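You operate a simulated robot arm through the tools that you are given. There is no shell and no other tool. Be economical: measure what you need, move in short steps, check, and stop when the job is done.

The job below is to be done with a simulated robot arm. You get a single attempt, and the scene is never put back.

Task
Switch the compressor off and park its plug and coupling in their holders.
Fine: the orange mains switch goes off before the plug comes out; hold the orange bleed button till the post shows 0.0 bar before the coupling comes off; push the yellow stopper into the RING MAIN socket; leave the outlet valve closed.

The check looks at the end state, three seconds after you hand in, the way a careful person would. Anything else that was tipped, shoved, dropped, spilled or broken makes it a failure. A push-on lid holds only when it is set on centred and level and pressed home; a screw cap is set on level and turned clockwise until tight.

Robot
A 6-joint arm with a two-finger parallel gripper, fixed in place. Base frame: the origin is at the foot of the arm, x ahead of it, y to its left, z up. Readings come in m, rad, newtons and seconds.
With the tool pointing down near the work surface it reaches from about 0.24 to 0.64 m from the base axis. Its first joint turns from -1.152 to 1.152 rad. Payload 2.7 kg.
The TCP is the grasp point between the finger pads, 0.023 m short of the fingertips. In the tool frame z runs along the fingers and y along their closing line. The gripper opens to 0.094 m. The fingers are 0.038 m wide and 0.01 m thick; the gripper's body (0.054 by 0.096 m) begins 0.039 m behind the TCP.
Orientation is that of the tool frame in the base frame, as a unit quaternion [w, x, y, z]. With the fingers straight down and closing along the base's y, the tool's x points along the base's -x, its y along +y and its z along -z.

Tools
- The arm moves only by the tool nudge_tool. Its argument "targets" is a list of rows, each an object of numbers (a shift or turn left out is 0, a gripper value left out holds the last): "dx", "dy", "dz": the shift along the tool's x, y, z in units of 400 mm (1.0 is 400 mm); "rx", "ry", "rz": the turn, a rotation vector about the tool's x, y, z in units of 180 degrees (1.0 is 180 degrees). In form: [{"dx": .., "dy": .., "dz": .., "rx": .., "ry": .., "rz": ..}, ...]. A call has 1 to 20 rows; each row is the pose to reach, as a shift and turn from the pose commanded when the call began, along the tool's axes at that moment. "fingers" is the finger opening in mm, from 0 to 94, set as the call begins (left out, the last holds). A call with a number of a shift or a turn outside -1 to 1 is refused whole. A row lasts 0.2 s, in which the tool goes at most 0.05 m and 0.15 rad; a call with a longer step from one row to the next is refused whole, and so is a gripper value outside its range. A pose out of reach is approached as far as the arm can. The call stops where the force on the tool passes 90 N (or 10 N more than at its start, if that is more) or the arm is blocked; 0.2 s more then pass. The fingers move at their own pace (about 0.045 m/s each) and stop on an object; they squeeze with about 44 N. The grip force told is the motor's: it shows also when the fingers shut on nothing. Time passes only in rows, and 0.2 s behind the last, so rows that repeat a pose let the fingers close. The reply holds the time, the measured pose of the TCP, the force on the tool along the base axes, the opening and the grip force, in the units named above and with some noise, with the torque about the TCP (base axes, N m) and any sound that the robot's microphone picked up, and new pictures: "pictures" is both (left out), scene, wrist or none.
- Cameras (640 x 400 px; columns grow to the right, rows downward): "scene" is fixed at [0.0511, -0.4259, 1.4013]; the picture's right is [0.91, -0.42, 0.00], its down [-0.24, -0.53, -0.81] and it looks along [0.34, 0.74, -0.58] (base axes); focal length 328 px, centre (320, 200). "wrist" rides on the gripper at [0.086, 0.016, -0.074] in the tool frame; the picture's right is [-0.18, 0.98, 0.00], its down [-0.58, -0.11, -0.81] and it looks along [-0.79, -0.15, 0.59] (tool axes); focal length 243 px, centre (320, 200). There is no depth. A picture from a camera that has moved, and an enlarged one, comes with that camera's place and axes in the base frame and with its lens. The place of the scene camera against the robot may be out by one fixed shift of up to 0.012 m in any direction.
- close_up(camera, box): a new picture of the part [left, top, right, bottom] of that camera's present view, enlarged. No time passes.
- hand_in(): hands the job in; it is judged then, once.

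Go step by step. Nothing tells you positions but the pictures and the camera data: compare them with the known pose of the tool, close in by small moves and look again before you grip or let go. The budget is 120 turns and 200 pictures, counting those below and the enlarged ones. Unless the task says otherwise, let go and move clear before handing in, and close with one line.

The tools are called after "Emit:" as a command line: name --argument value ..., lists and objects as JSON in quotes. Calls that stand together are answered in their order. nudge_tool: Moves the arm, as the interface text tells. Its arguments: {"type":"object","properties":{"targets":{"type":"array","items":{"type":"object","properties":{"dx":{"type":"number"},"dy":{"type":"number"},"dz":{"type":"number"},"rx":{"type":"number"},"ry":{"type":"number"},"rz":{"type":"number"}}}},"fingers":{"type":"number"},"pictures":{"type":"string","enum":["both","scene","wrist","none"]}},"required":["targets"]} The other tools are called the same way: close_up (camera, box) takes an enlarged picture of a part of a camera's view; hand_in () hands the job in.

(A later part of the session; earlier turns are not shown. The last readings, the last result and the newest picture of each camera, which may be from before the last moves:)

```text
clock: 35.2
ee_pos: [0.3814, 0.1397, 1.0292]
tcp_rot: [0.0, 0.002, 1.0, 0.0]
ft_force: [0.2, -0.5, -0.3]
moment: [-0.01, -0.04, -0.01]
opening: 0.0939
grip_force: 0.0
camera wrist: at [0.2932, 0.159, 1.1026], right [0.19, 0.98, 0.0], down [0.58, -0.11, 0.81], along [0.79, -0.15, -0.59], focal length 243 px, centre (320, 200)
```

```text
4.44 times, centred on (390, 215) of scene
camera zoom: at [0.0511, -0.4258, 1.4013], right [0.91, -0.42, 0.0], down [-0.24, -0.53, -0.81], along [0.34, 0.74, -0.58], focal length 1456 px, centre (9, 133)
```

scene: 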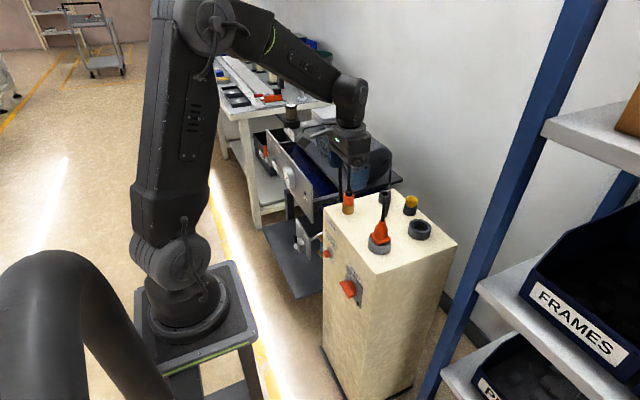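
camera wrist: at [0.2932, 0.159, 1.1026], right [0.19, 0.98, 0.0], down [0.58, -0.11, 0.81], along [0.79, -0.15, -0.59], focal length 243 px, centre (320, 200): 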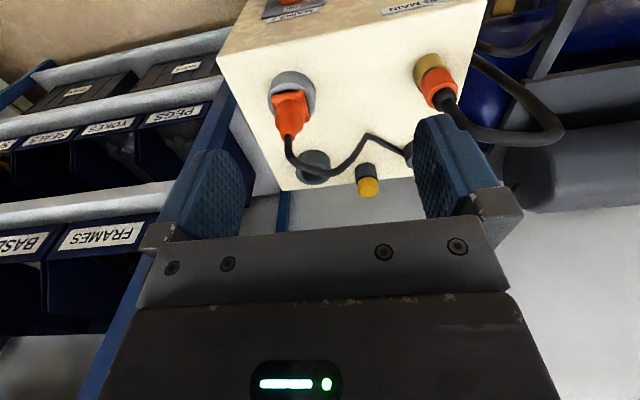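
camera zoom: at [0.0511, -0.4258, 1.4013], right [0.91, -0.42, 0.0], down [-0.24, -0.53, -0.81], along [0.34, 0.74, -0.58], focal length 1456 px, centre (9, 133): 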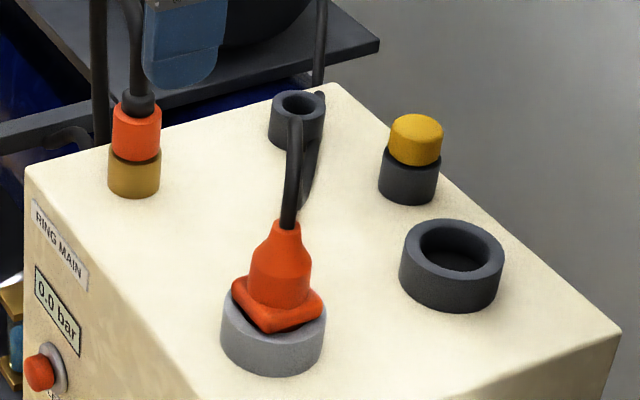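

I've triangulated: plug (0.46, 0.09), big holder (0.593, 0.09), coupling (0.465, 0.267), small holder (≈0.593, 0.265), stopper (0.63, 0.18), with ring tops around z 0.81. I'm moving above the plug.

Emit:
nudge_tool --targets '[{"dx": -0.1, "dy": -0.062, "dz": 0.04}, {"dx": -0.198, "dy": -0.124, "dz": 0.08}, {"dx": -0.198, "dy": -0.124, "dz": 0.17}, {"dx": -0.198, "dy": -0.124, "dz": 0.25}]'

Emit:
close_up --camera "wrist" --box '[200, 0, 460, 200]'

Emit:
close_up --camera "scene" --box '[330, 150, 450, 260]'

```text
clock: 36.2
ee_pos: [0.4587, 0.0935, 0.9289]
tcp_rot: [-0.001, 0.001, 1.0, -0.001]
ft_force: [0.1, -0.5, 0.4]
moment: [0.0, 0.03, 0.03]
opening: 0.094
grip_force: 0.0
camera wrist: at [0.372, 0.1106, 1.0022], right [0.19, 0.98, 0.0], down [0.58, -0.11, 0.81], along [0.79, -0.15, -0.59], focal length 243 px, centre (320, 200)
```

scene: 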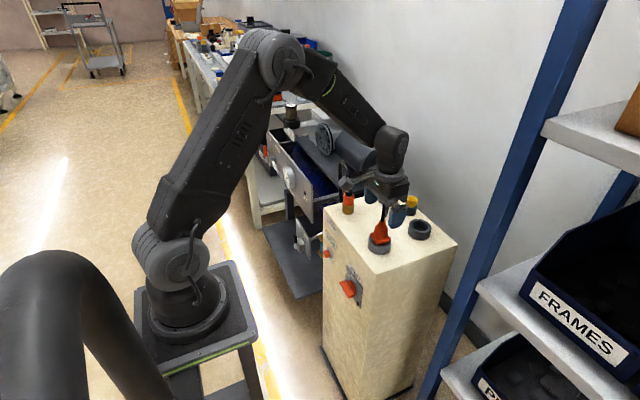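
wrist: 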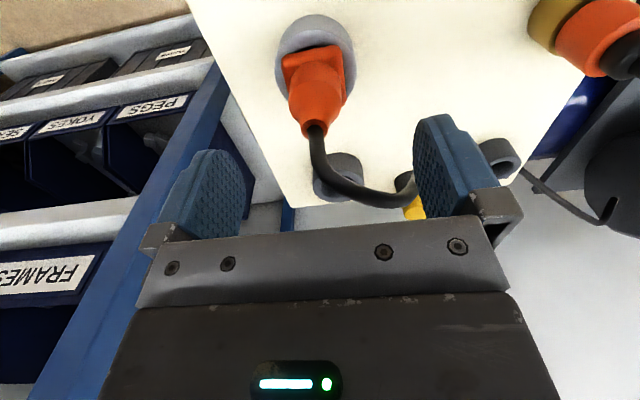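

```text
2.00 times, centred on (330, 100) of wrist
camera zoom: at [0.372, 0.1106, 1.0022], right [0.19, 0.98, 0.0], down [0.58, -0.11, 0.81], along [0.79, -0.15, -0.59], focal length 485 px, centre (300, 400)
```

zoom: 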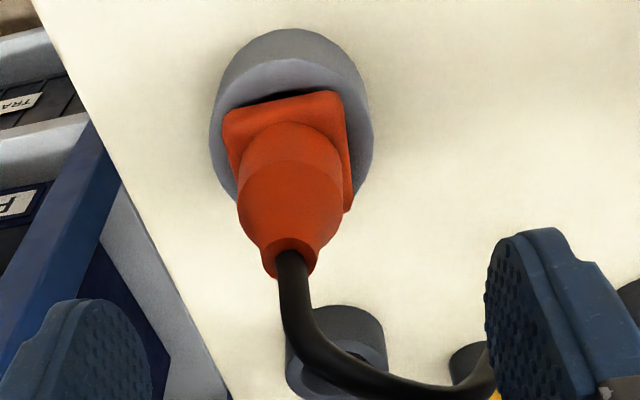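

```text
3.64 times, centred on (390, 205) of scene
camera zoom: at [0.0511, -0.4259, 1.4013], right [0.91, -0.42, 0.0], down [-0.24, -0.53, -0.81], along [0.34, 0.74, -0.58], focal length 1191 px, centre (66, 182)
```

zoom: 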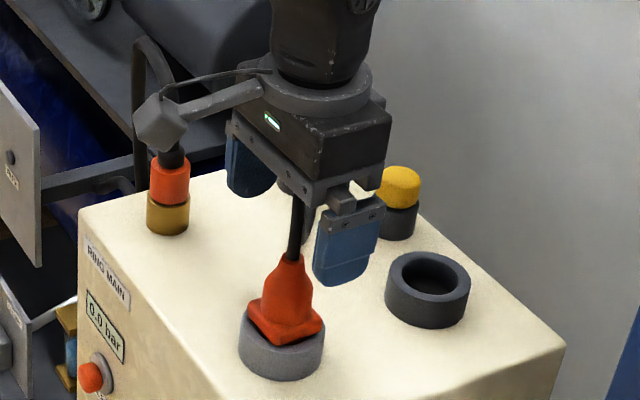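

Emit:
nudge_tool --targets '[{"dz": 0.05}, {"dz": 0.1}, {"dz": 0.1}, {"dz": 0.1}]' --pictures "wrist"

```text
clock: 37.2
ee_pos: [0.4583, 0.0932, 0.8895]
tcp_rot: [0.0, 0.001, 1.0, 0.0]
ft_force: [0.3, -0.7, 0.7]
moment: [0.01, 0.0, 0.01]
opening: 0.0942
grip_force: 0.0
camera wrist: at [0.3713, 0.1103, 0.9628], right [0.19, 0.98, 0.0], down [0.58, -0.11, 0.81], along [0.79, -0.15, -0.59], focal length 243 px, centre (320, 200)
```

wrist: 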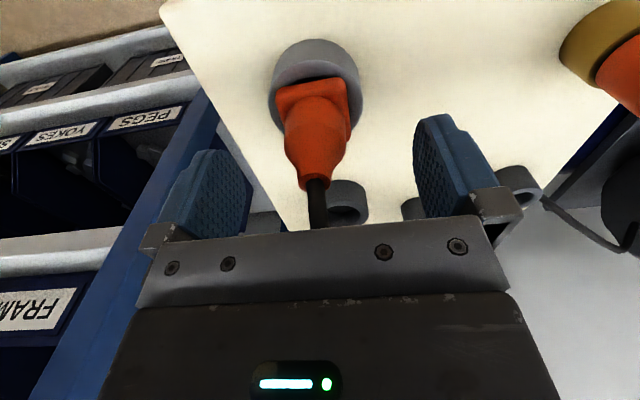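

Emit:
nudge_tool --targets '[{"dx": -0.007, "dy": -0.007, "dz": 0.03}, {"dx": -0.007, "dy": -0.007, "dz": 0.06}, {"dx": -0.007, "dy": -0.007, "dz": 0.079}, {"dx": -0.007, "dy": -0.007, "dz": 0.079}]'

Emit:
close_up --camera "scene" --box '[340, 180, 440, 260]'

Emit:
close_up --camera "wrist" --box '[220, 50, 480, 230]'

```text
clock: 38.2
ee_pos: [0.4625, 0.0917, 0.8561]
tcp_rot: [0.001, 0.001, 1.0, -0.001]
ft_force: [-0.1, -0.3, 0.2]
moment: [0.02, 0.0, 0.02]
opening: 0.0942
grip_force: 0.1
camera wrist: at [0.3744, 0.1088, 0.9303], right [0.19, 0.98, 0.0], down [0.58, -0.11, 0.81], along [0.79, -0.15, -0.59], focal length 243 px, centre (320, 200)
```

scene: 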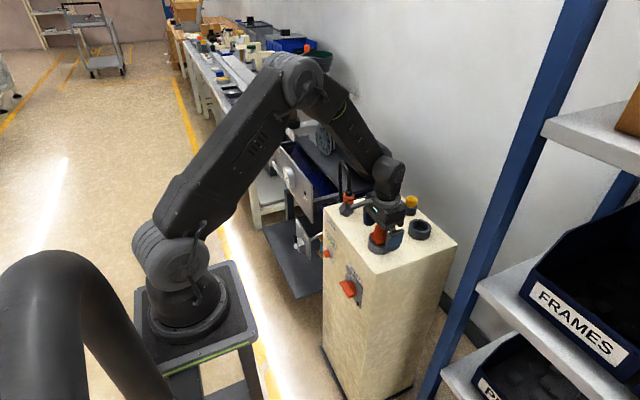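
wrist: 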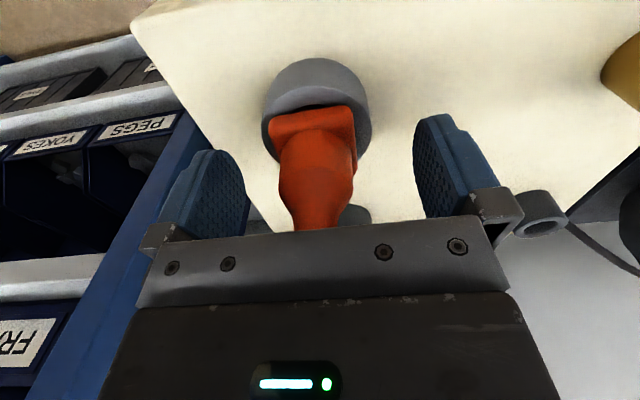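

```text
5.00 times, centred on (390, 220) of scene
camera zoom: at [0.0511, -0.4259, 1.4013], right [0.91, -0.42, 0.0], down [-0.24, -0.53, -0.81], along [0.34, 0.74, -0.58], focal length 1638 px, centre (-30, 100)
```

zoom: 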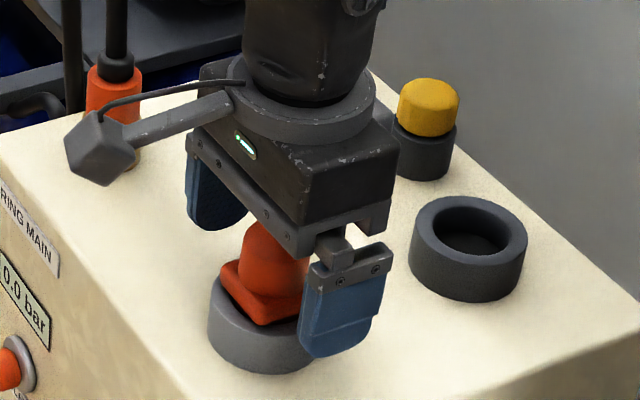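

```text
2.22 times, centred on (350, 140) of wrist
camera zoom: at [0.3744, 0.1088, 0.9303], right [0.19, 0.98, 0.0], down [0.58, -0.11, 0.81], along [0.79, -0.15, -0.59], focal length 539 px, centre (253, 333)
```

zoom: 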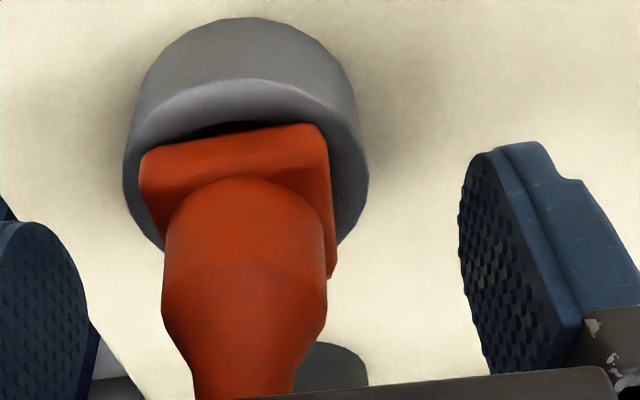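

The tips sit just above the flange and the body is centred. I'm closing on the plug body.

Emit:
nudge_tool --targets '[{"dz": 0.0}, {"dz": 0.0}, {"dz": 0.0}, {"dz": 0.0}, {"dz": 0.0}]' --fingers 0 --pictures "wrist"

```text
clock: 39.4
ee_pos: [0.4625, 0.0912, 0.8582]
tcp_rot: [0.001, 0.001, 1.0, 0.001]
ft_force: [1.1, -2.7, 0.1]
moment: [-0.07, -0.03, 0.02]
opening: 0.0401
grip_force: 44.1
camera wrist: at [0.3743, 0.1087, 0.9305], right [0.19, 0.98, 0.0], down [0.58, -0.11, 0.81], along [0.79, -0.15, -0.59], focal length 243 px, centre (320, 200)
```

wrist: 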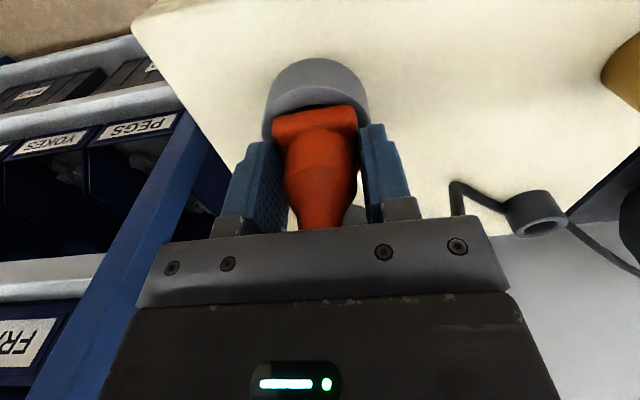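

Gripped at 40 mm. I'm pulling straight up, slowly at first.

Emit:
nudge_tool --targets '[{"dz": -0.01}, {"dz": -0.02}, {"dz": -0.03}, {"dz": -0.045}, {"dz": -0.065}, {"dz": -0.09}, {"dz": -0.12}, {"dz": -0.15}]'

Emit:
close_up --camera "scene" --box '[330, 150, 450, 260]'

```text
clock: 41.2
ee_pos: [0.4608, 0.0904, 0.9184]
tcp_rot: [0.0, 0.001, 1.0, 0.0]
ft_force: [0.5, 0.1, -0.5]
moment: [0.02, -0.01, 0.03]
opening: 0.0402
grip_force: 44.0
camera wrist: at [0.3738, 0.1083, 0.991], right [0.19, 0.98, 0.0], down [0.58, -0.11, 0.81], along [0.79, -0.15, -0.59], focal length 243 px, centre (320, 200)
```

scene: 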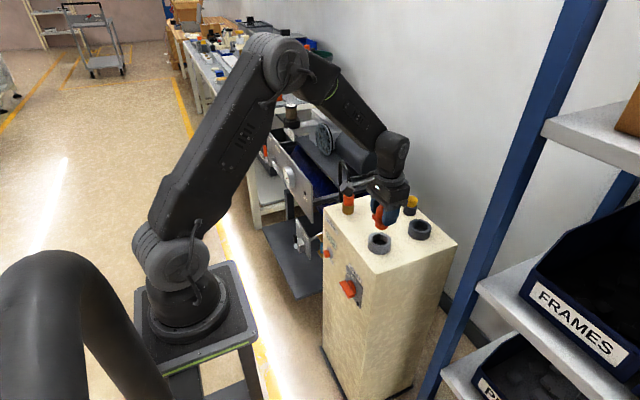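
wrist: 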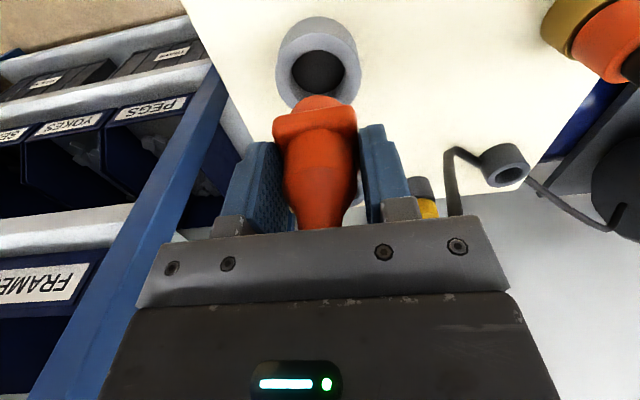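

```text
3.64 times, centred on (390, 205) of scene
camera zoom: at [0.0511, -0.4259, 1.4013], right [0.91, -0.42, 0.0], down [-0.24, -0.53, -0.81], along [0.34, 0.74, -0.58], focal length 1191 px, centre (66, 182)
```

zoom: 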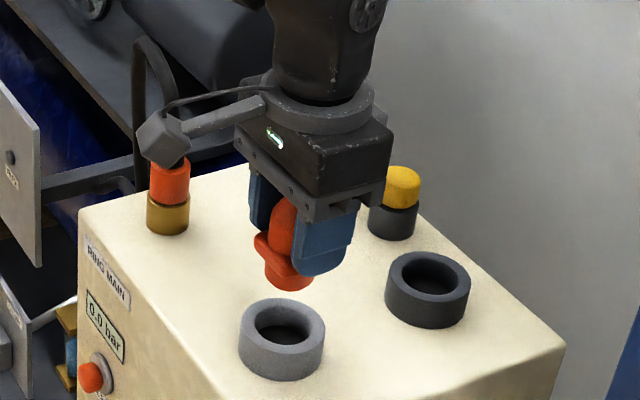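

The plug is out. The big holder sits about +0.131 m in x from the socket at the same y, so I move over it and check.

Emit:
nudge_tool --targets '[{"dx": -0.08, "dz": -0.03}, {"dx": -0.16, "dz": -0.03}, {"dx": -0.24, "dz": -0.03}, {"dx": -0.3275, "dz": -0.03}, {"dx": -0.3275, "dz": -0.03}]'

Emit:
close_up --camera "scene" --box '[330, 150, 450, 260]'

Emit:
close_up --camera "wrist" --box '[220, 0, 420, 150]'

```text
clock: 42.4
ee_pos: [0.5932, 0.0896, 0.9288]
tcp_rot: [-0.001, 0.001, 1.0, 0.0]
ft_force: [-1.0, 0.9, -1.1]
moment: [0.01, 0.03, 0.0]
opening: 0.0401
grip_force: 43.7
camera wrist: at [0.5055, 0.1068, 1.0023], right [0.19, 0.98, 0.0], down [0.58, -0.11, 0.81], along [0.79, -0.15, -0.59], focal length 243 px, centre (320, 200)
```

scene: 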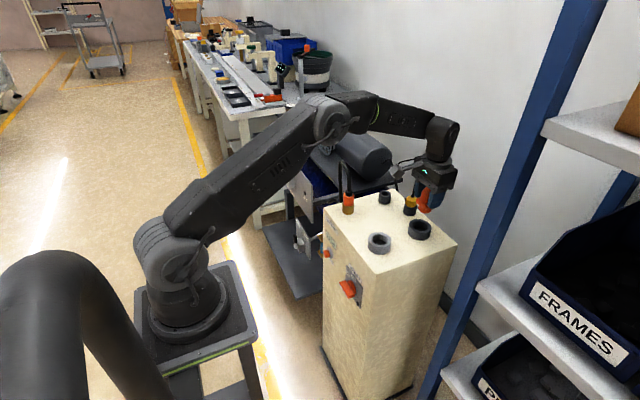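
wrist: 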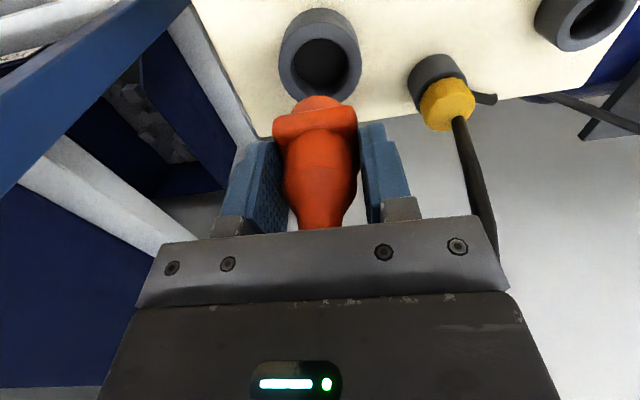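

```text
3.64 times, centred on (390, 205) of scene
camera zoom: at [0.0511, -0.4259, 1.4013], right [0.91, -0.42, 0.0], down [-0.24, -0.53, -0.81], along [0.34, 0.74, -0.58], focal length 1191 px, centre (66, 182)
```

zoom: 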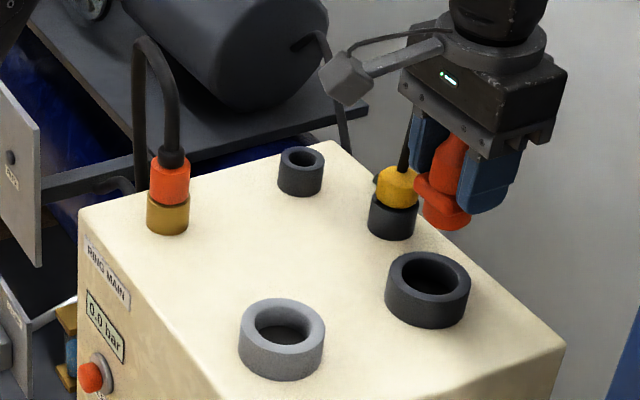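

```text
2.67 times, centred on (320, 75) of wrist
camera zoom: at [0.5055, 0.1068, 1.0023], right [0.19, 0.98, 0.0], down [0.58, -0.11, 0.81], along [0.79, -0.15, -0.59], focal length 647 px, centre (320, 533)
```

zoom: 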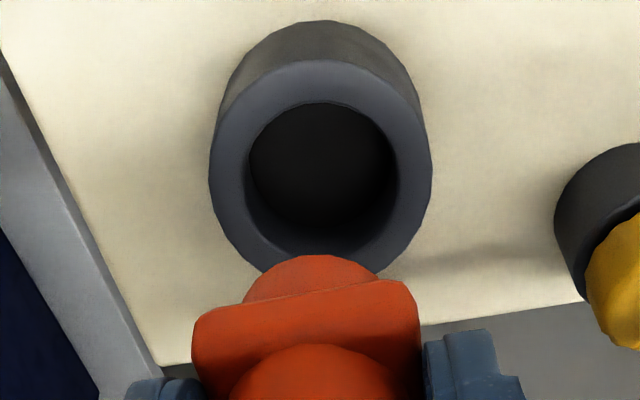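

Emit:
nudge_tool --targets '[{"dx": -0.003, "dz": 0.05}, {"dx": -0.003, "dz": 0.09}, {"dx": -0.003, "dz": 0.11}, {"dx": -0.003, "dz": 0.125}, {"dx": -0.003, "dz": 0.135}]'

Emit:
close_up --camera "wrist" --box '[220, 0, 420, 150]'

Emit:
close_up --camera "scene" --box '[360, 160, 460, 250]'

```text
clock: 43.6
ee_pos: [0.5922, 0.0897, 0.8767]
tcp_rot: [-0.001, 0.001, 1.0, 0.0]
ft_force: [0.3, 0.7, -0.9]
moment: [0.04, 0.0, 0.0]
opening: 0.0401
grip_force: 43.9
camera wrist: at [0.5051, 0.1072, 0.9496], right [0.19, 0.98, 0.0], down [0.58, -0.11, 0.81], along [0.79, -0.15, -0.59], focal length 243 px, centre (320, 200)
```

scene: 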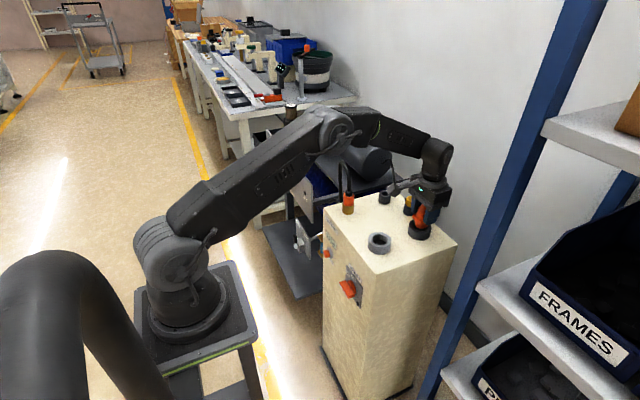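
wrist: 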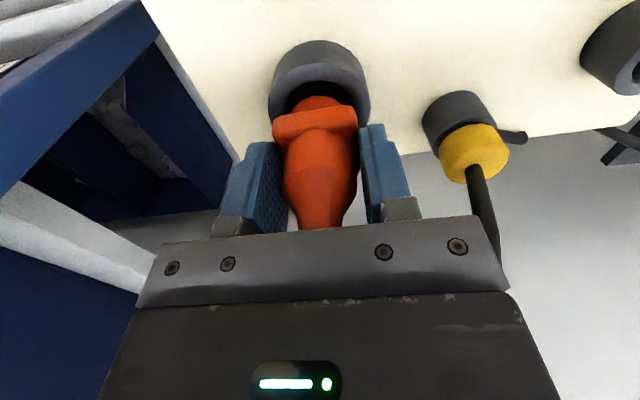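

```text
2.67 times, centred on (320, 75) of wrist
camera zoom: at [0.5051, 0.1072, 0.9496], right [0.19, 0.98, 0.0], down [0.58, -0.11, 0.81], along [0.79, -0.15, -0.59], focal length 647 px, centre (320, 533)
```

zoom: 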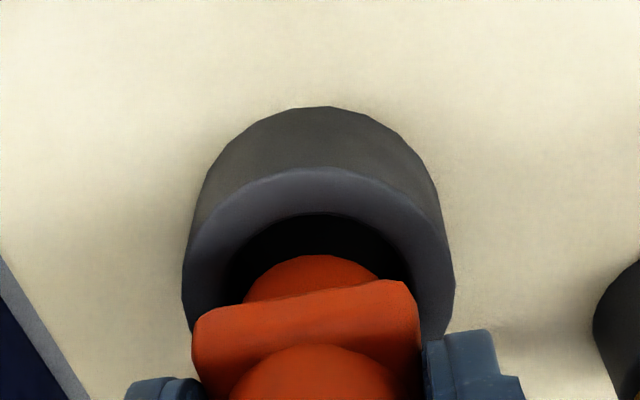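

```text
4.44 times, centred on (410, 205) of scene
camera zoom: at [0.0511, -0.4259, 1.4013], right [0.91, -0.42, 0.0], down [-0.24, -0.53, -0.81], along [0.34, 0.74, -0.58], focal length 1456 px, centre (-80, 178)
```

zoom: 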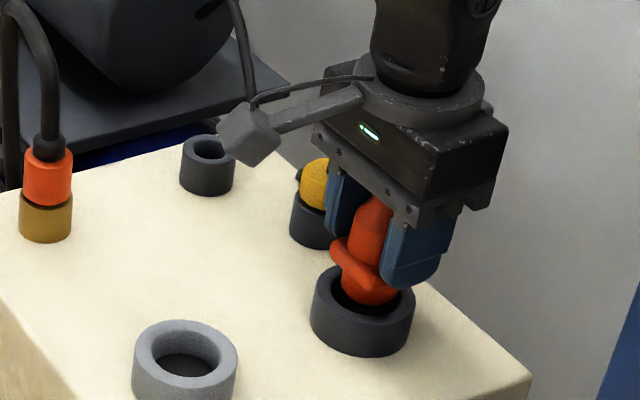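

Emit:
nudge_tool --targets '[{"dy": 0.002, "dz": 0.015}, {"dy": 0.002, "dz": 0.03}, {"dy": 0.002, "dz": 0.04}, {"dy": 0.002, "dz": 0.047}, {"dy": 0.002, "dz": 0.05}]'

Emit:
close_up --camera "scene" --box '[360, 160, 460, 250]'

```text
clock: 44.8
ee_pos: [0.5938, 0.0918, 0.8556]
tcp_rot: [0.001, 0.001, 1.0, 0.0]
ft_force: [-3.0, 0.3, 8.8]
moment: [0.18, 0.23, 0.07]
opening: 0.0402
grip_force: 43.7
camera wrist: at [0.5062, 0.1092, 0.9302], right [0.19, 0.98, 0.0], down [0.58, -0.11, 0.81], along [0.79, -0.15, -0.59], focal length 243 px, centre (320, 200)
```

scene: 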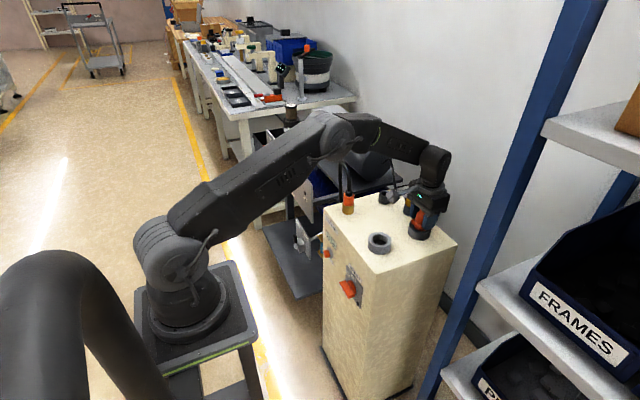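
wrist: 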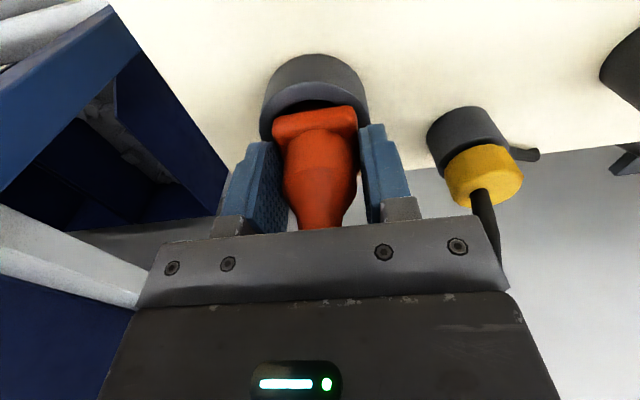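

```text
4.44 times, centred on (410, 205) of scene
camera zoom: at [0.0508, -0.4259, 1.4014], right [0.91, -0.42, 0.0], down [-0.24, -0.53, -0.81], along [0.34, 0.74, -0.58], focal length 1456 px, centre (-80, 178)
```

zoom: 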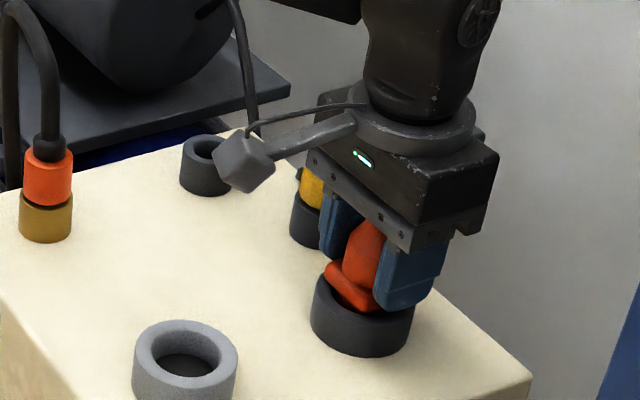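

The plug is seated in the holder. I'm releasing and rising.

Emit:
nudge_tool --targets '[{"dz": 0}, {"dz": 0}, {"dz": 0}, {"dz": -0.02}, {"dz": -0.08}, {"dz": -0.18}, {"dz": -0.28}]' --fingers 70

Emit:
close_up --camera "scene" --box '[330, 150, 450, 260]'

```text
clock: 46.4
ee_pos: [0.595, 0.0909, 0.9659]
tcp_rot: [0.0, 0.001, 1.0, 0.0]
ft_force: [-0.3, 0.6, -0.1]
moment: [0.01, 0.05, -0.01]
opening: 0.0701
grip_force: 0.0
camera wrist: at [0.5069, 0.1091, 1.0395], right [0.19, 0.98, 0.0], down [0.58, -0.11, 0.81], along [0.79, -0.15, -0.59], focal length 243 px, centre (320, 200)
```

scene: 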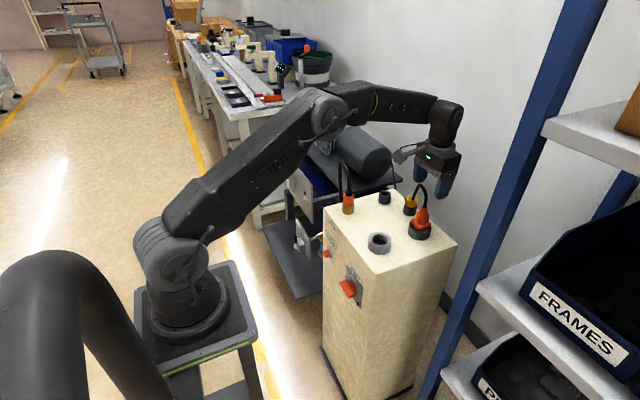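
wrist: 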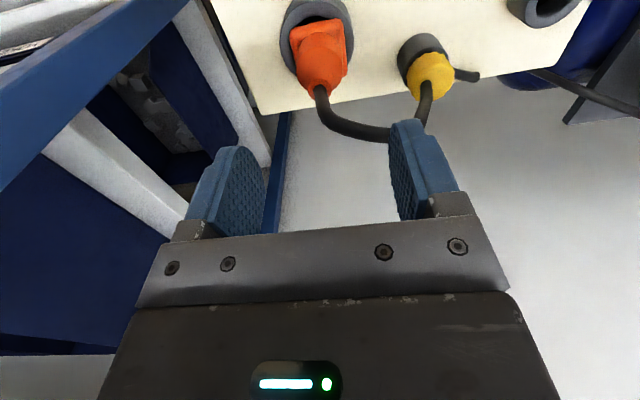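

```text
3.64 times, centred on (390, 205) of scene
camera zoom: at [0.051, -0.4259, 1.4013], right [0.91, -0.42, 0.0], down [-0.24, -0.53, -0.81], along [0.34, 0.74, -0.58], focal length 1191 px, centre (66, 182)
```

zoom: 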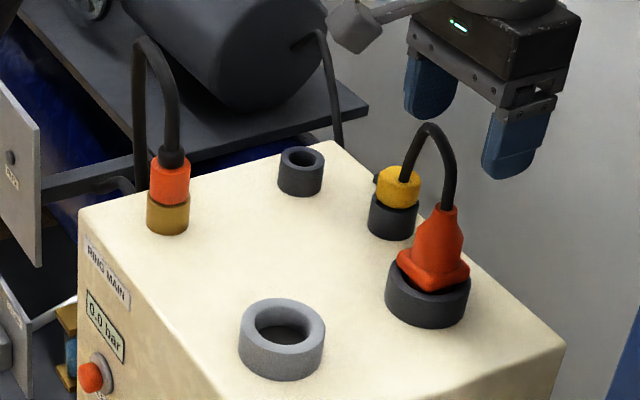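

The plug is parked the way it sat before. Next I go above the coupling at (0.465, 0.267).

Emit:
nudge_tool --targets '[{"dx": 0.06, "dy": 0.07, "dz": -0.04}, {"dx": 0.12, "dy": 0.15, "dz": -0.06}, {"dx": 0.18, "dy": 0.23, "dz": -0.06}, {"dx": 0.24, "dy": 0.31, "dz": -0.06}, {"dx": 0.3, "dy": 0.39, "dz": -0.06}, {"dx": 0.325, "dy": 0.44, "dz": -0.06}, {"dx": 0.325, "dy": 0.44, "dz": -0.06}]' --fingers 80

Emit:
close_up --camera "wrist" --box '[200, 0, 460, 200]'

Emit:
close_up --camera "scene" --box '[310, 130, 430, 240]'

```text
clock: 48.0
ee_pos: [0.4642, 0.2662, 0.9905]
tcp_rot: [-0.001, 0.002, 1.0, -0.001]
ft_force: [-0.6, 0.0, 0.2]
moment: [0.0, 0.03, -0.01]
opening: 0.0797
grip_force: 0.0
camera wrist: at [0.376, 0.285, 1.0642], right [0.19, 0.98, 0.0], down [0.58, -0.11, 0.81], along [0.79, -0.15, -0.59], focal length 243 px, centre (320, 200)
```

scene: 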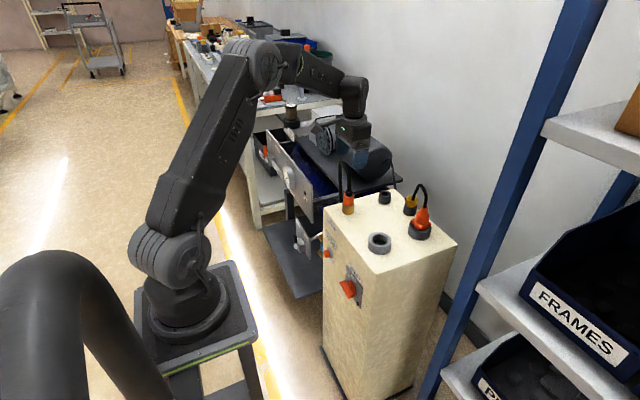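
wrist: 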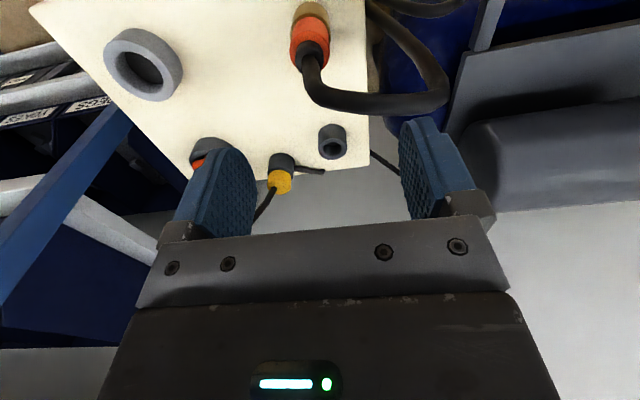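

```text
2.00 times, centred on (330, 100) of wrist
camera zoom: at [0.376, 0.285, 1.0642], right [0.19, 0.98, 0.0], down [0.58, -0.11, 0.81], along [0.79, -0.15, -0.59], focal length 485 px, centre (300, 400)
```

zoom: 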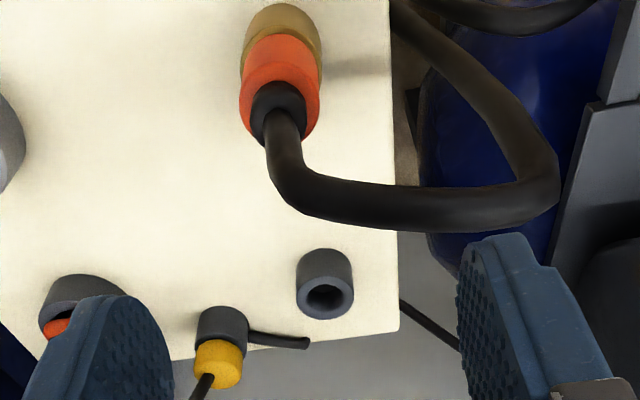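

```text
3.64 times, centred on (370, 185) of scene
camera zoom: at [0.0511, -0.4258, 1.4013], right [0.91, -0.42, 0.0], down [-0.24, -0.53, -0.81], along [0.34, 0.74, -0.58], focal length 1191 px, centre (138, 254)
```

zoom: 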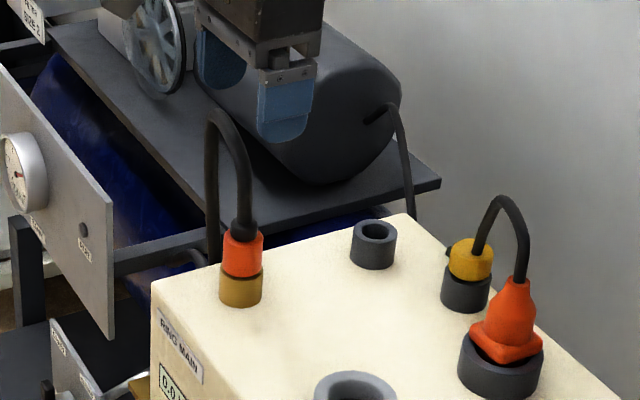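

Emit:
nudge_tool --targets '[{"dx": 0.008, "dy": -0.015, "dz": 0.08}, {"dx": 0.008, "dy": -0.015, "dz": 0.16}, {"dx": 0.008, "dy": -0.015, "dz": 0.225}, {"dx": 0.008, "dy": -0.015, "dz": 0.225}]'

Emit:
close_up --camera "wrist" --box '[220, 0, 480, 200]'

Emit:
close_up --camera "scene" --box '[310, 150, 410, 240]'

```text
clock: 49.0
ee_pos: [0.4608, 0.261, 0.8999]
tcp_rot: [-0.001, 0.001, 1.0, 0.0]
ft_force: [0.3, -0.1, -1.5]
moment: [0.0, 0.0, 0.03]
opening: 0.08
grip_force: 0.0
camera wrist: at [0.3739, 0.2778, 0.9735], right [0.19, 0.98, 0.0], down [0.58, -0.11, 0.81], along [0.79, -0.15, -0.59], focal length 243 px, centre (320, 200)
```

scene: 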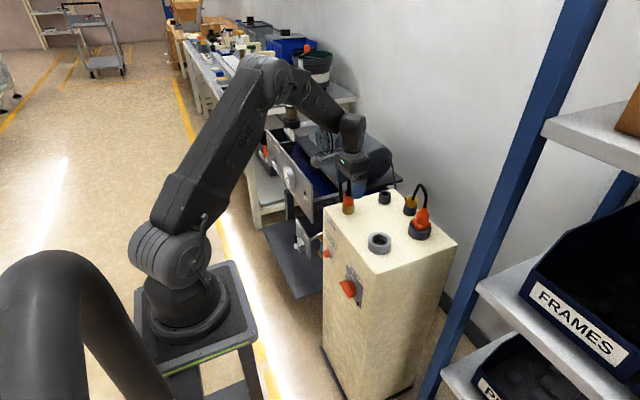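
wrist: 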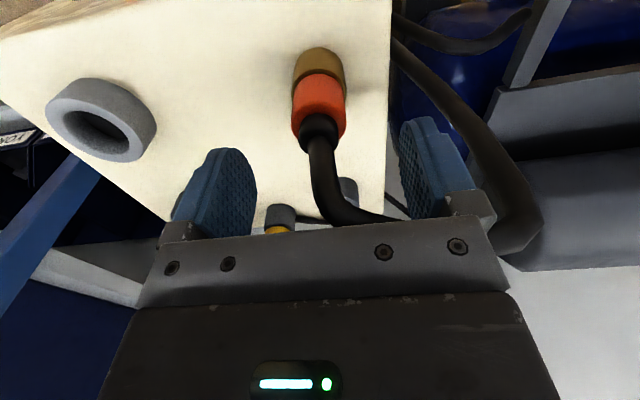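

```text
2.00 times, centred on (350, 100) of wrist
camera zoom: at [0.3739, 0.2778, 0.9735], right [0.19, 0.98, 0.0], down [0.58, -0.11, 0.81], along [0.79, -0.15, -0.59], focal length 485 px, centre (260, 400)
```

zoom: 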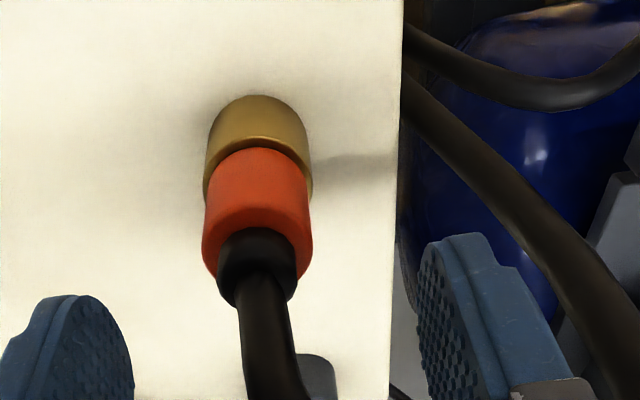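

```text
4.44 times, centred on (360, 195) of scene
camera zoom: at [0.0511, -0.4259, 1.4013], right [0.91, -0.42, 0.0], down [-0.24, -0.53, -0.81], along [0.34, 0.74, -0.58], focal length 1456 px, centre (142, 222)
```

zoom: 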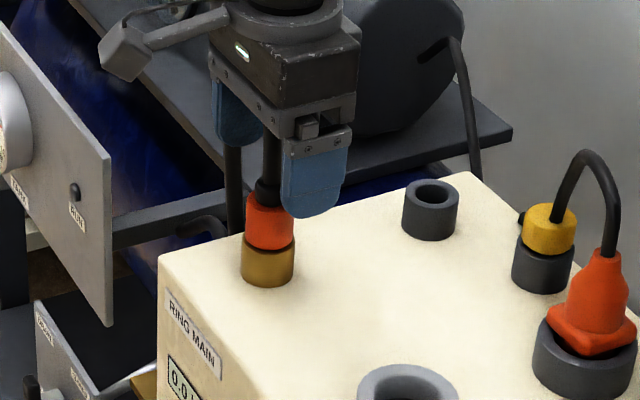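

Emit:
nudge_tool --targets '[{"dz": 0.04}, {"dz": 0.08}, {"dz": 0.1}, {"dz": 0.1}]' --pictures "wrist"

Emit:
close_up --camera "scene" --box '[310, 150, 410, 240]'

```text
clock: 50.0
ee_pos: [0.4606, 0.2621, 0.8643]
tcp_rot: [0.001, 0.001, 1.0, 0.0]
ft_force: [-0.3, 0.6, 0.0]
moment: [0.04, 0.03, 0.03]
opening: 0.08
grip_force: 0.1
camera wrist: at [0.3729, 0.2797, 0.936], right [0.19, 0.98, 0.0], down [0.58, -0.11, 0.81], along [0.79, -0.15, -0.59], focal length 243 px, centre (320, 200)
```

wrist: 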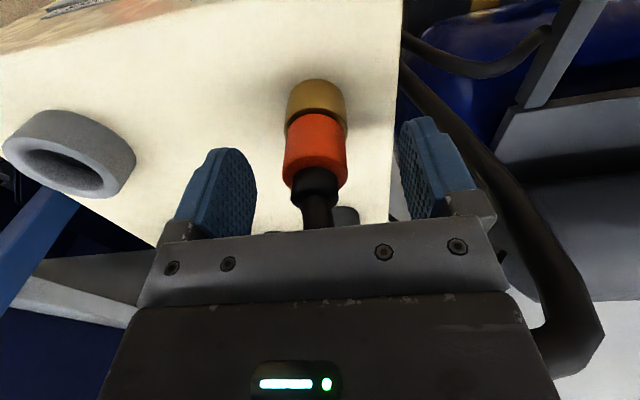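

```text
4.44 times, centred on (360, 195) of scene
camera zoom: at [0.0511, -0.4259, 1.4013], right [0.91, -0.42, 0.0], down [-0.24, -0.53, -0.81], along [0.34, 0.74, -0.58], focal length 1456 px, centre (142, 222)
```

zoom: 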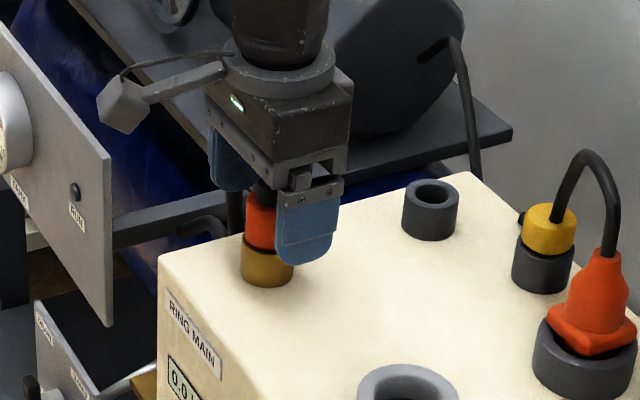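

Emit:
nudge_tool --targets '[{"dy": -0.003}, {"dy": -0.003}, {"dy": -0.003}, {"dy": -0.003}, {"dy": -0.003}]' --fingers 0 --pictures "none"

Emit:
nudge_tool --targets '[{"dz": -0.01}, {"dz": -0.02}, {"dz": -0.03}, {"dz": -0.045}, {"dz": -0.065}, {"dz": -0.09}, {"dz": -0.12}, {"dz": -0.17}]'

Emit:
close_up --camera "scene" --box '[310, 130, 430, 240]'

```text
clock: 51.2
ee_pos: [0.4607, 0.261, 0.8614]
tcp_rot: [0.0, 0.002, 1.0, 0.0]
ft_force: [0.4, -1.7, -0.1]
moment: [-0.09, -0.02, 0.02]
opening: 0.031
grip_force: 43.7
```

```text
clock: 53.0
ee_pos: [0.4609, 0.2593, 0.9291]
tcp_rot: [0.0, 0.001, 1.0, 0.0]
ft_force: [0.2, -0.1, -0.9]
moment: [0.0, 0.0, -0.01]
opening: 0.0309
grip_force: 43.8
camera wrist: at [0.3724, 0.2766, 1.0031], right [0.19, 0.98, 0.0], down [0.58, -0.11, 0.81], along [0.79, -0.15, -0.59], focal length 243 px, centre (320, 200)
```

scene: 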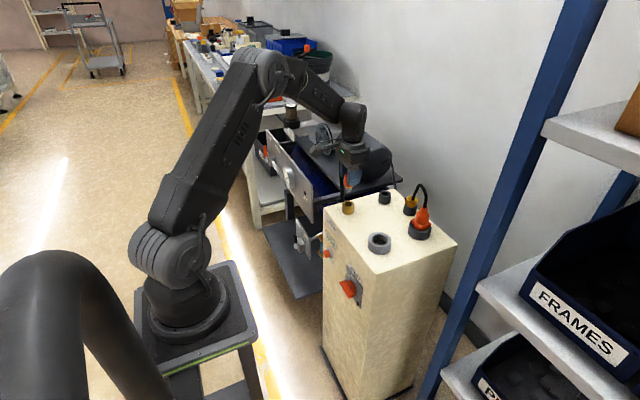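
wrist: 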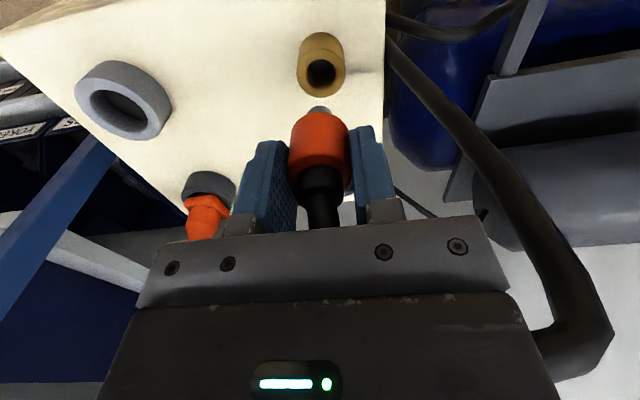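

```text
3.64 times, centred on (370, 185) of scene
camera zoom: at [0.0511, -0.4259, 1.4013], right [0.91, -0.42, 0.0], down [-0.24, -0.53, -0.81], along [0.34, 0.74, -0.58], focal length 1191 px, centre (138, 254)
```

zoom: 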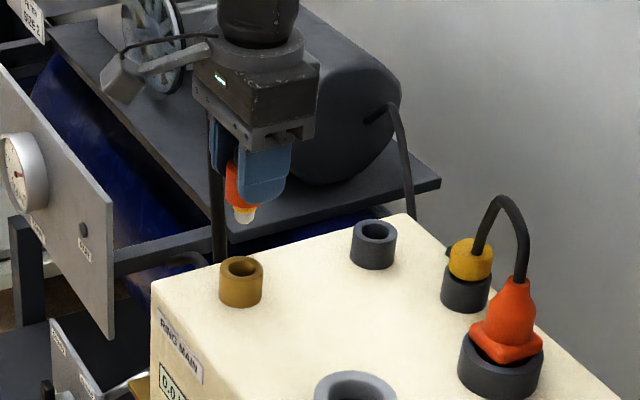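

The coupling is off. I'm moving it over the small holder, +0.132 m in x.

Emit:
nudge_tool --targets '[{"dx": -0.08, "dz": -0.02}, {"dx": -0.16, "dz": -0.02}, {"dx": -0.24, "dz": -0.02}, {"dx": -0.329, "dz": -0.02}, {"dx": -0.329, "dz": -0.02}]'

Emit:
close_up --camera "wrist" --box '[220, 0, 420, 150]'

```text
clock: 54.2
ee_pos: [0.5852, 0.2582, 0.9347]
tcp_rot: [-0.001, 0.001, 1.0, -0.001]
ft_force: [0.1, 0.2, 0.1]
moment: [-0.01, 0.0, -0.03]
opening: 0.0306
grip_force: 44.0
out of reach, approached as far as the arm can: row 4, 5
camera wrist: at [0.4982, 0.2756, 1.0085], right [0.19, 0.98, 0.0], down [0.58, -0.11, 0.81], along [0.79, -0.15, -0.59], focal length 243 px, centre (320, 200)
```

scene: 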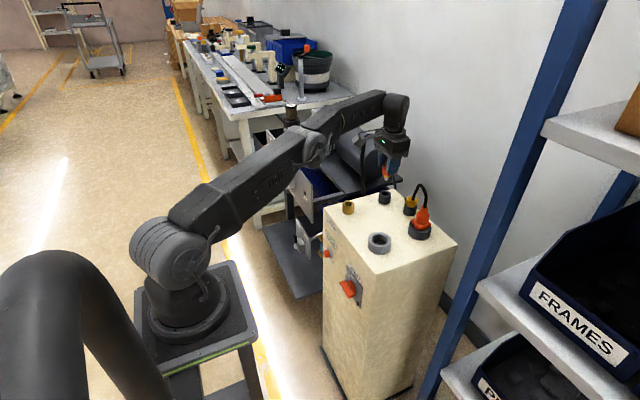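
wrist: 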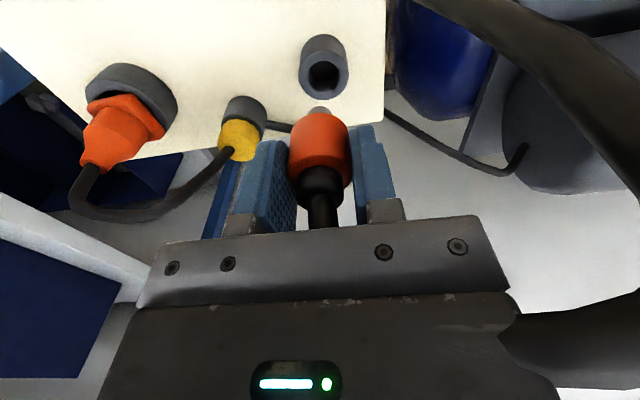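

```text
2.67 times, centred on (320, 75) of wrist
camera zoom: at [0.4982, 0.2756, 1.0085], right [0.19, 0.98, 0.0], down [0.58, -0.11, 0.81], along [0.79, -0.15, -0.59], focal length 647 px, centre (320, 533)
```

zoom: 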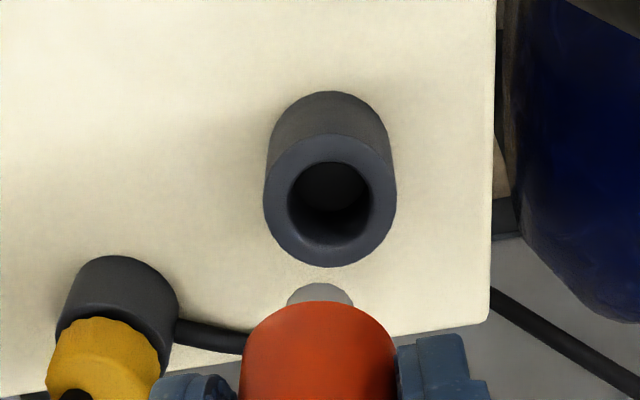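

The reach limit is about 7 mm short at this height. I'll lower a bit, which should give more reach, and push on.

Emit:
nudge_tool --targets '[{"dz": 0.03}, {"dz": 0.07}, {"dz": 0.1}, {"dx": -0.009, "dy": 0.003, "dz": 0.1}, {"dx": -0.017, "dy": 0.006, "dz": 0.1}, {"dx": -0.017, "dy": 0.006, "dz": 0.1}]' --pictures "wrist"

Emit:
close_up --camera "wrist" --box '[220, 0, 420, 150]'

```text
clock: 55.6
ee_pos: [0.59, 0.2586, 0.897]
tcp_rot: [0.001, 0.002, 1.0, 0.001]
ft_force: [0.0, 0.2, -1.4]
moment: [0.0, -0.03, -0.02]
opening: 0.0305
grip_force: 43.6
out of reach, approached as far as the arm can: row 5, 6
camera wrist: at [0.502, 0.2763, 0.9703], right [0.19, 0.98, 0.0], down [0.58, -0.11, 0.81], along [0.79, -0.15, -0.59], focal length 243 px, centre (320, 200)
```

wrist: 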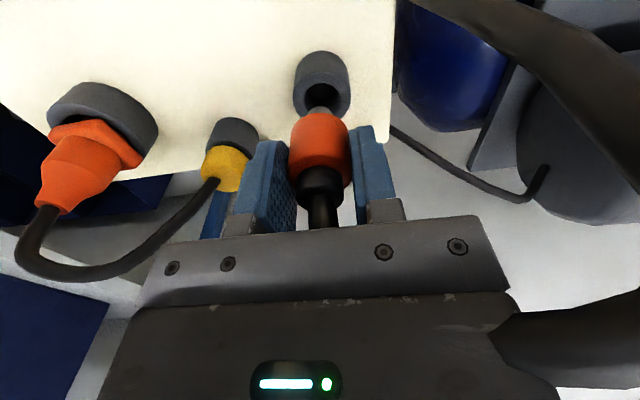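

```text
2.67 times, centred on (320, 75) of wrist
camera zoom: at [0.502, 0.2763, 0.9703], right [0.19, 0.98, 0.0], down [0.58, -0.11, 0.81], along [0.79, -0.15, -0.59], focal length 647 px, centre (320, 533)
```

zoom: 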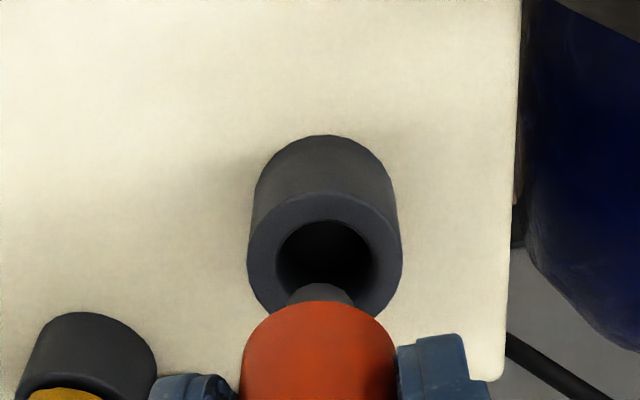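

Emit:
nudge_tool --targets '[{"dz": 0.02, "dy": 0.003}, {"dz": 0.035, "dx": -0.003, "dy": 0.004}, {"dz": 0.035, "dx": -0.005, "dy": 0.004}]' --pictures "none"

Emit:
close_up --camera "wrist" --box '[220, 0, 420, 150]'

Emit:
close_up --camera "scene" --box '[340, 140, 440, 230]'

```text
clock: 56.4
ee_pos: [0.589, 0.2605, 0.8823]
tcp_rot: [0.001, 0.002, 1.0, 0.0]
ft_force: [0.1, -0.5, -0.3]
moment: [-0.01, 0.01, -0.02]
opening: 0.0308
grip_force: 44.3
```

```text
2.67 times, centred on (320, 75) of wrist
camera zoom: at [0.5022, 0.2775, 0.9562], right [0.19, 0.98, 0.0], down [0.58, -0.11, 0.81], along [0.79, -0.15, -0.59], focal length 647 px, centre (320, 533)
```

zoom: 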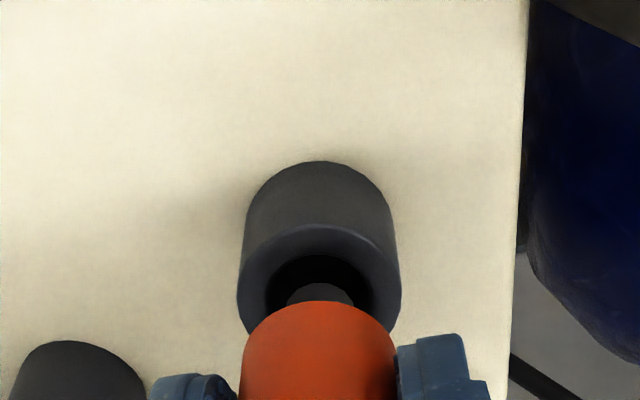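

```text
4.44 times, centred on (390, 185) of scene
camera zoom: at [0.0511, -0.4258, 1.4013], right [0.91, -0.42, 0.0], down [-0.24, -0.53, -0.81], along [0.34, 0.74, -0.58], focal length 1456 px, centre (9, 267)
```

zoom: 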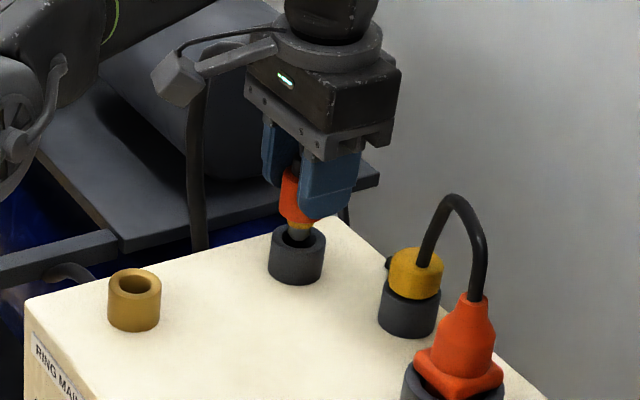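

Well aligned over the hole. Lowering it in.

Emit:
nudge_tool --targets '[{"dz": 0.015, "dx": -0.003}, {"dz": 0.03, "dx": -0.004}, {"dz": 0.042, "dx": -0.004}, {"dz": 0.05, "dx": -0.004}, {"dz": 0.053, "dx": -0.004}]' --pictures "none"

Emit:
close_up --camera "scene" --box '[340, 140, 440, 230]'

Emit:
close_up --camera "wrist" --box '[220, 30, 420, 180]'

```text
clock: 57.6
ee_pos: [0.5906, 0.2604, 0.8625]
tcp_rot: [0.0, 0.001, 1.0, 0.0]
ft_force: [0.0, 0.2, 2.3]
moment: [0.02, 0.06, 0.01]
opening: 0.0307
grip_force: 43.5
out of reach, approached as far as the arm can: row 2, 3, 4, 5
```

```text
4.44 times, centred on (390, 185) of scene
camera zoom: at [0.051, -0.4259, 1.4013], right [0.91, -0.42, 0.0], down [-0.24, -0.53, -0.81], along [0.34, 0.74, -0.58], focal length 1456 px, centre (9, 267)
```

zoom: 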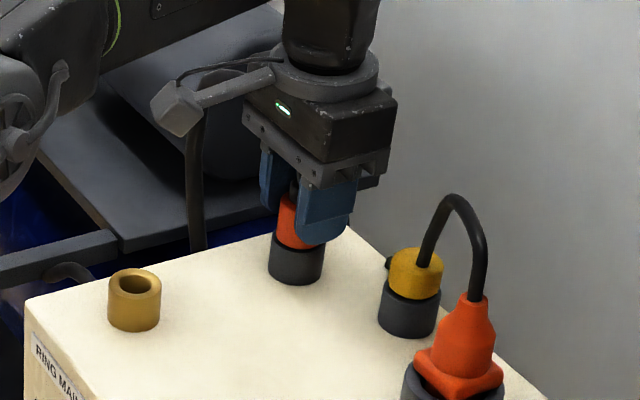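

```text
2.67 times, centred on (320, 105) of wrist
camera zoom: at [0.502, 0.2761, 0.9359], right [0.19, 0.98, 0.0], down [0.58, -0.11, 0.81], along [0.79, -0.15, -0.59], focal length 647 px, centre (320, 453)
```

zoom: 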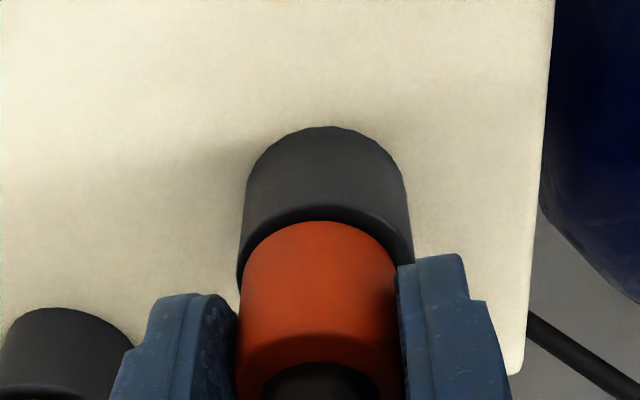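

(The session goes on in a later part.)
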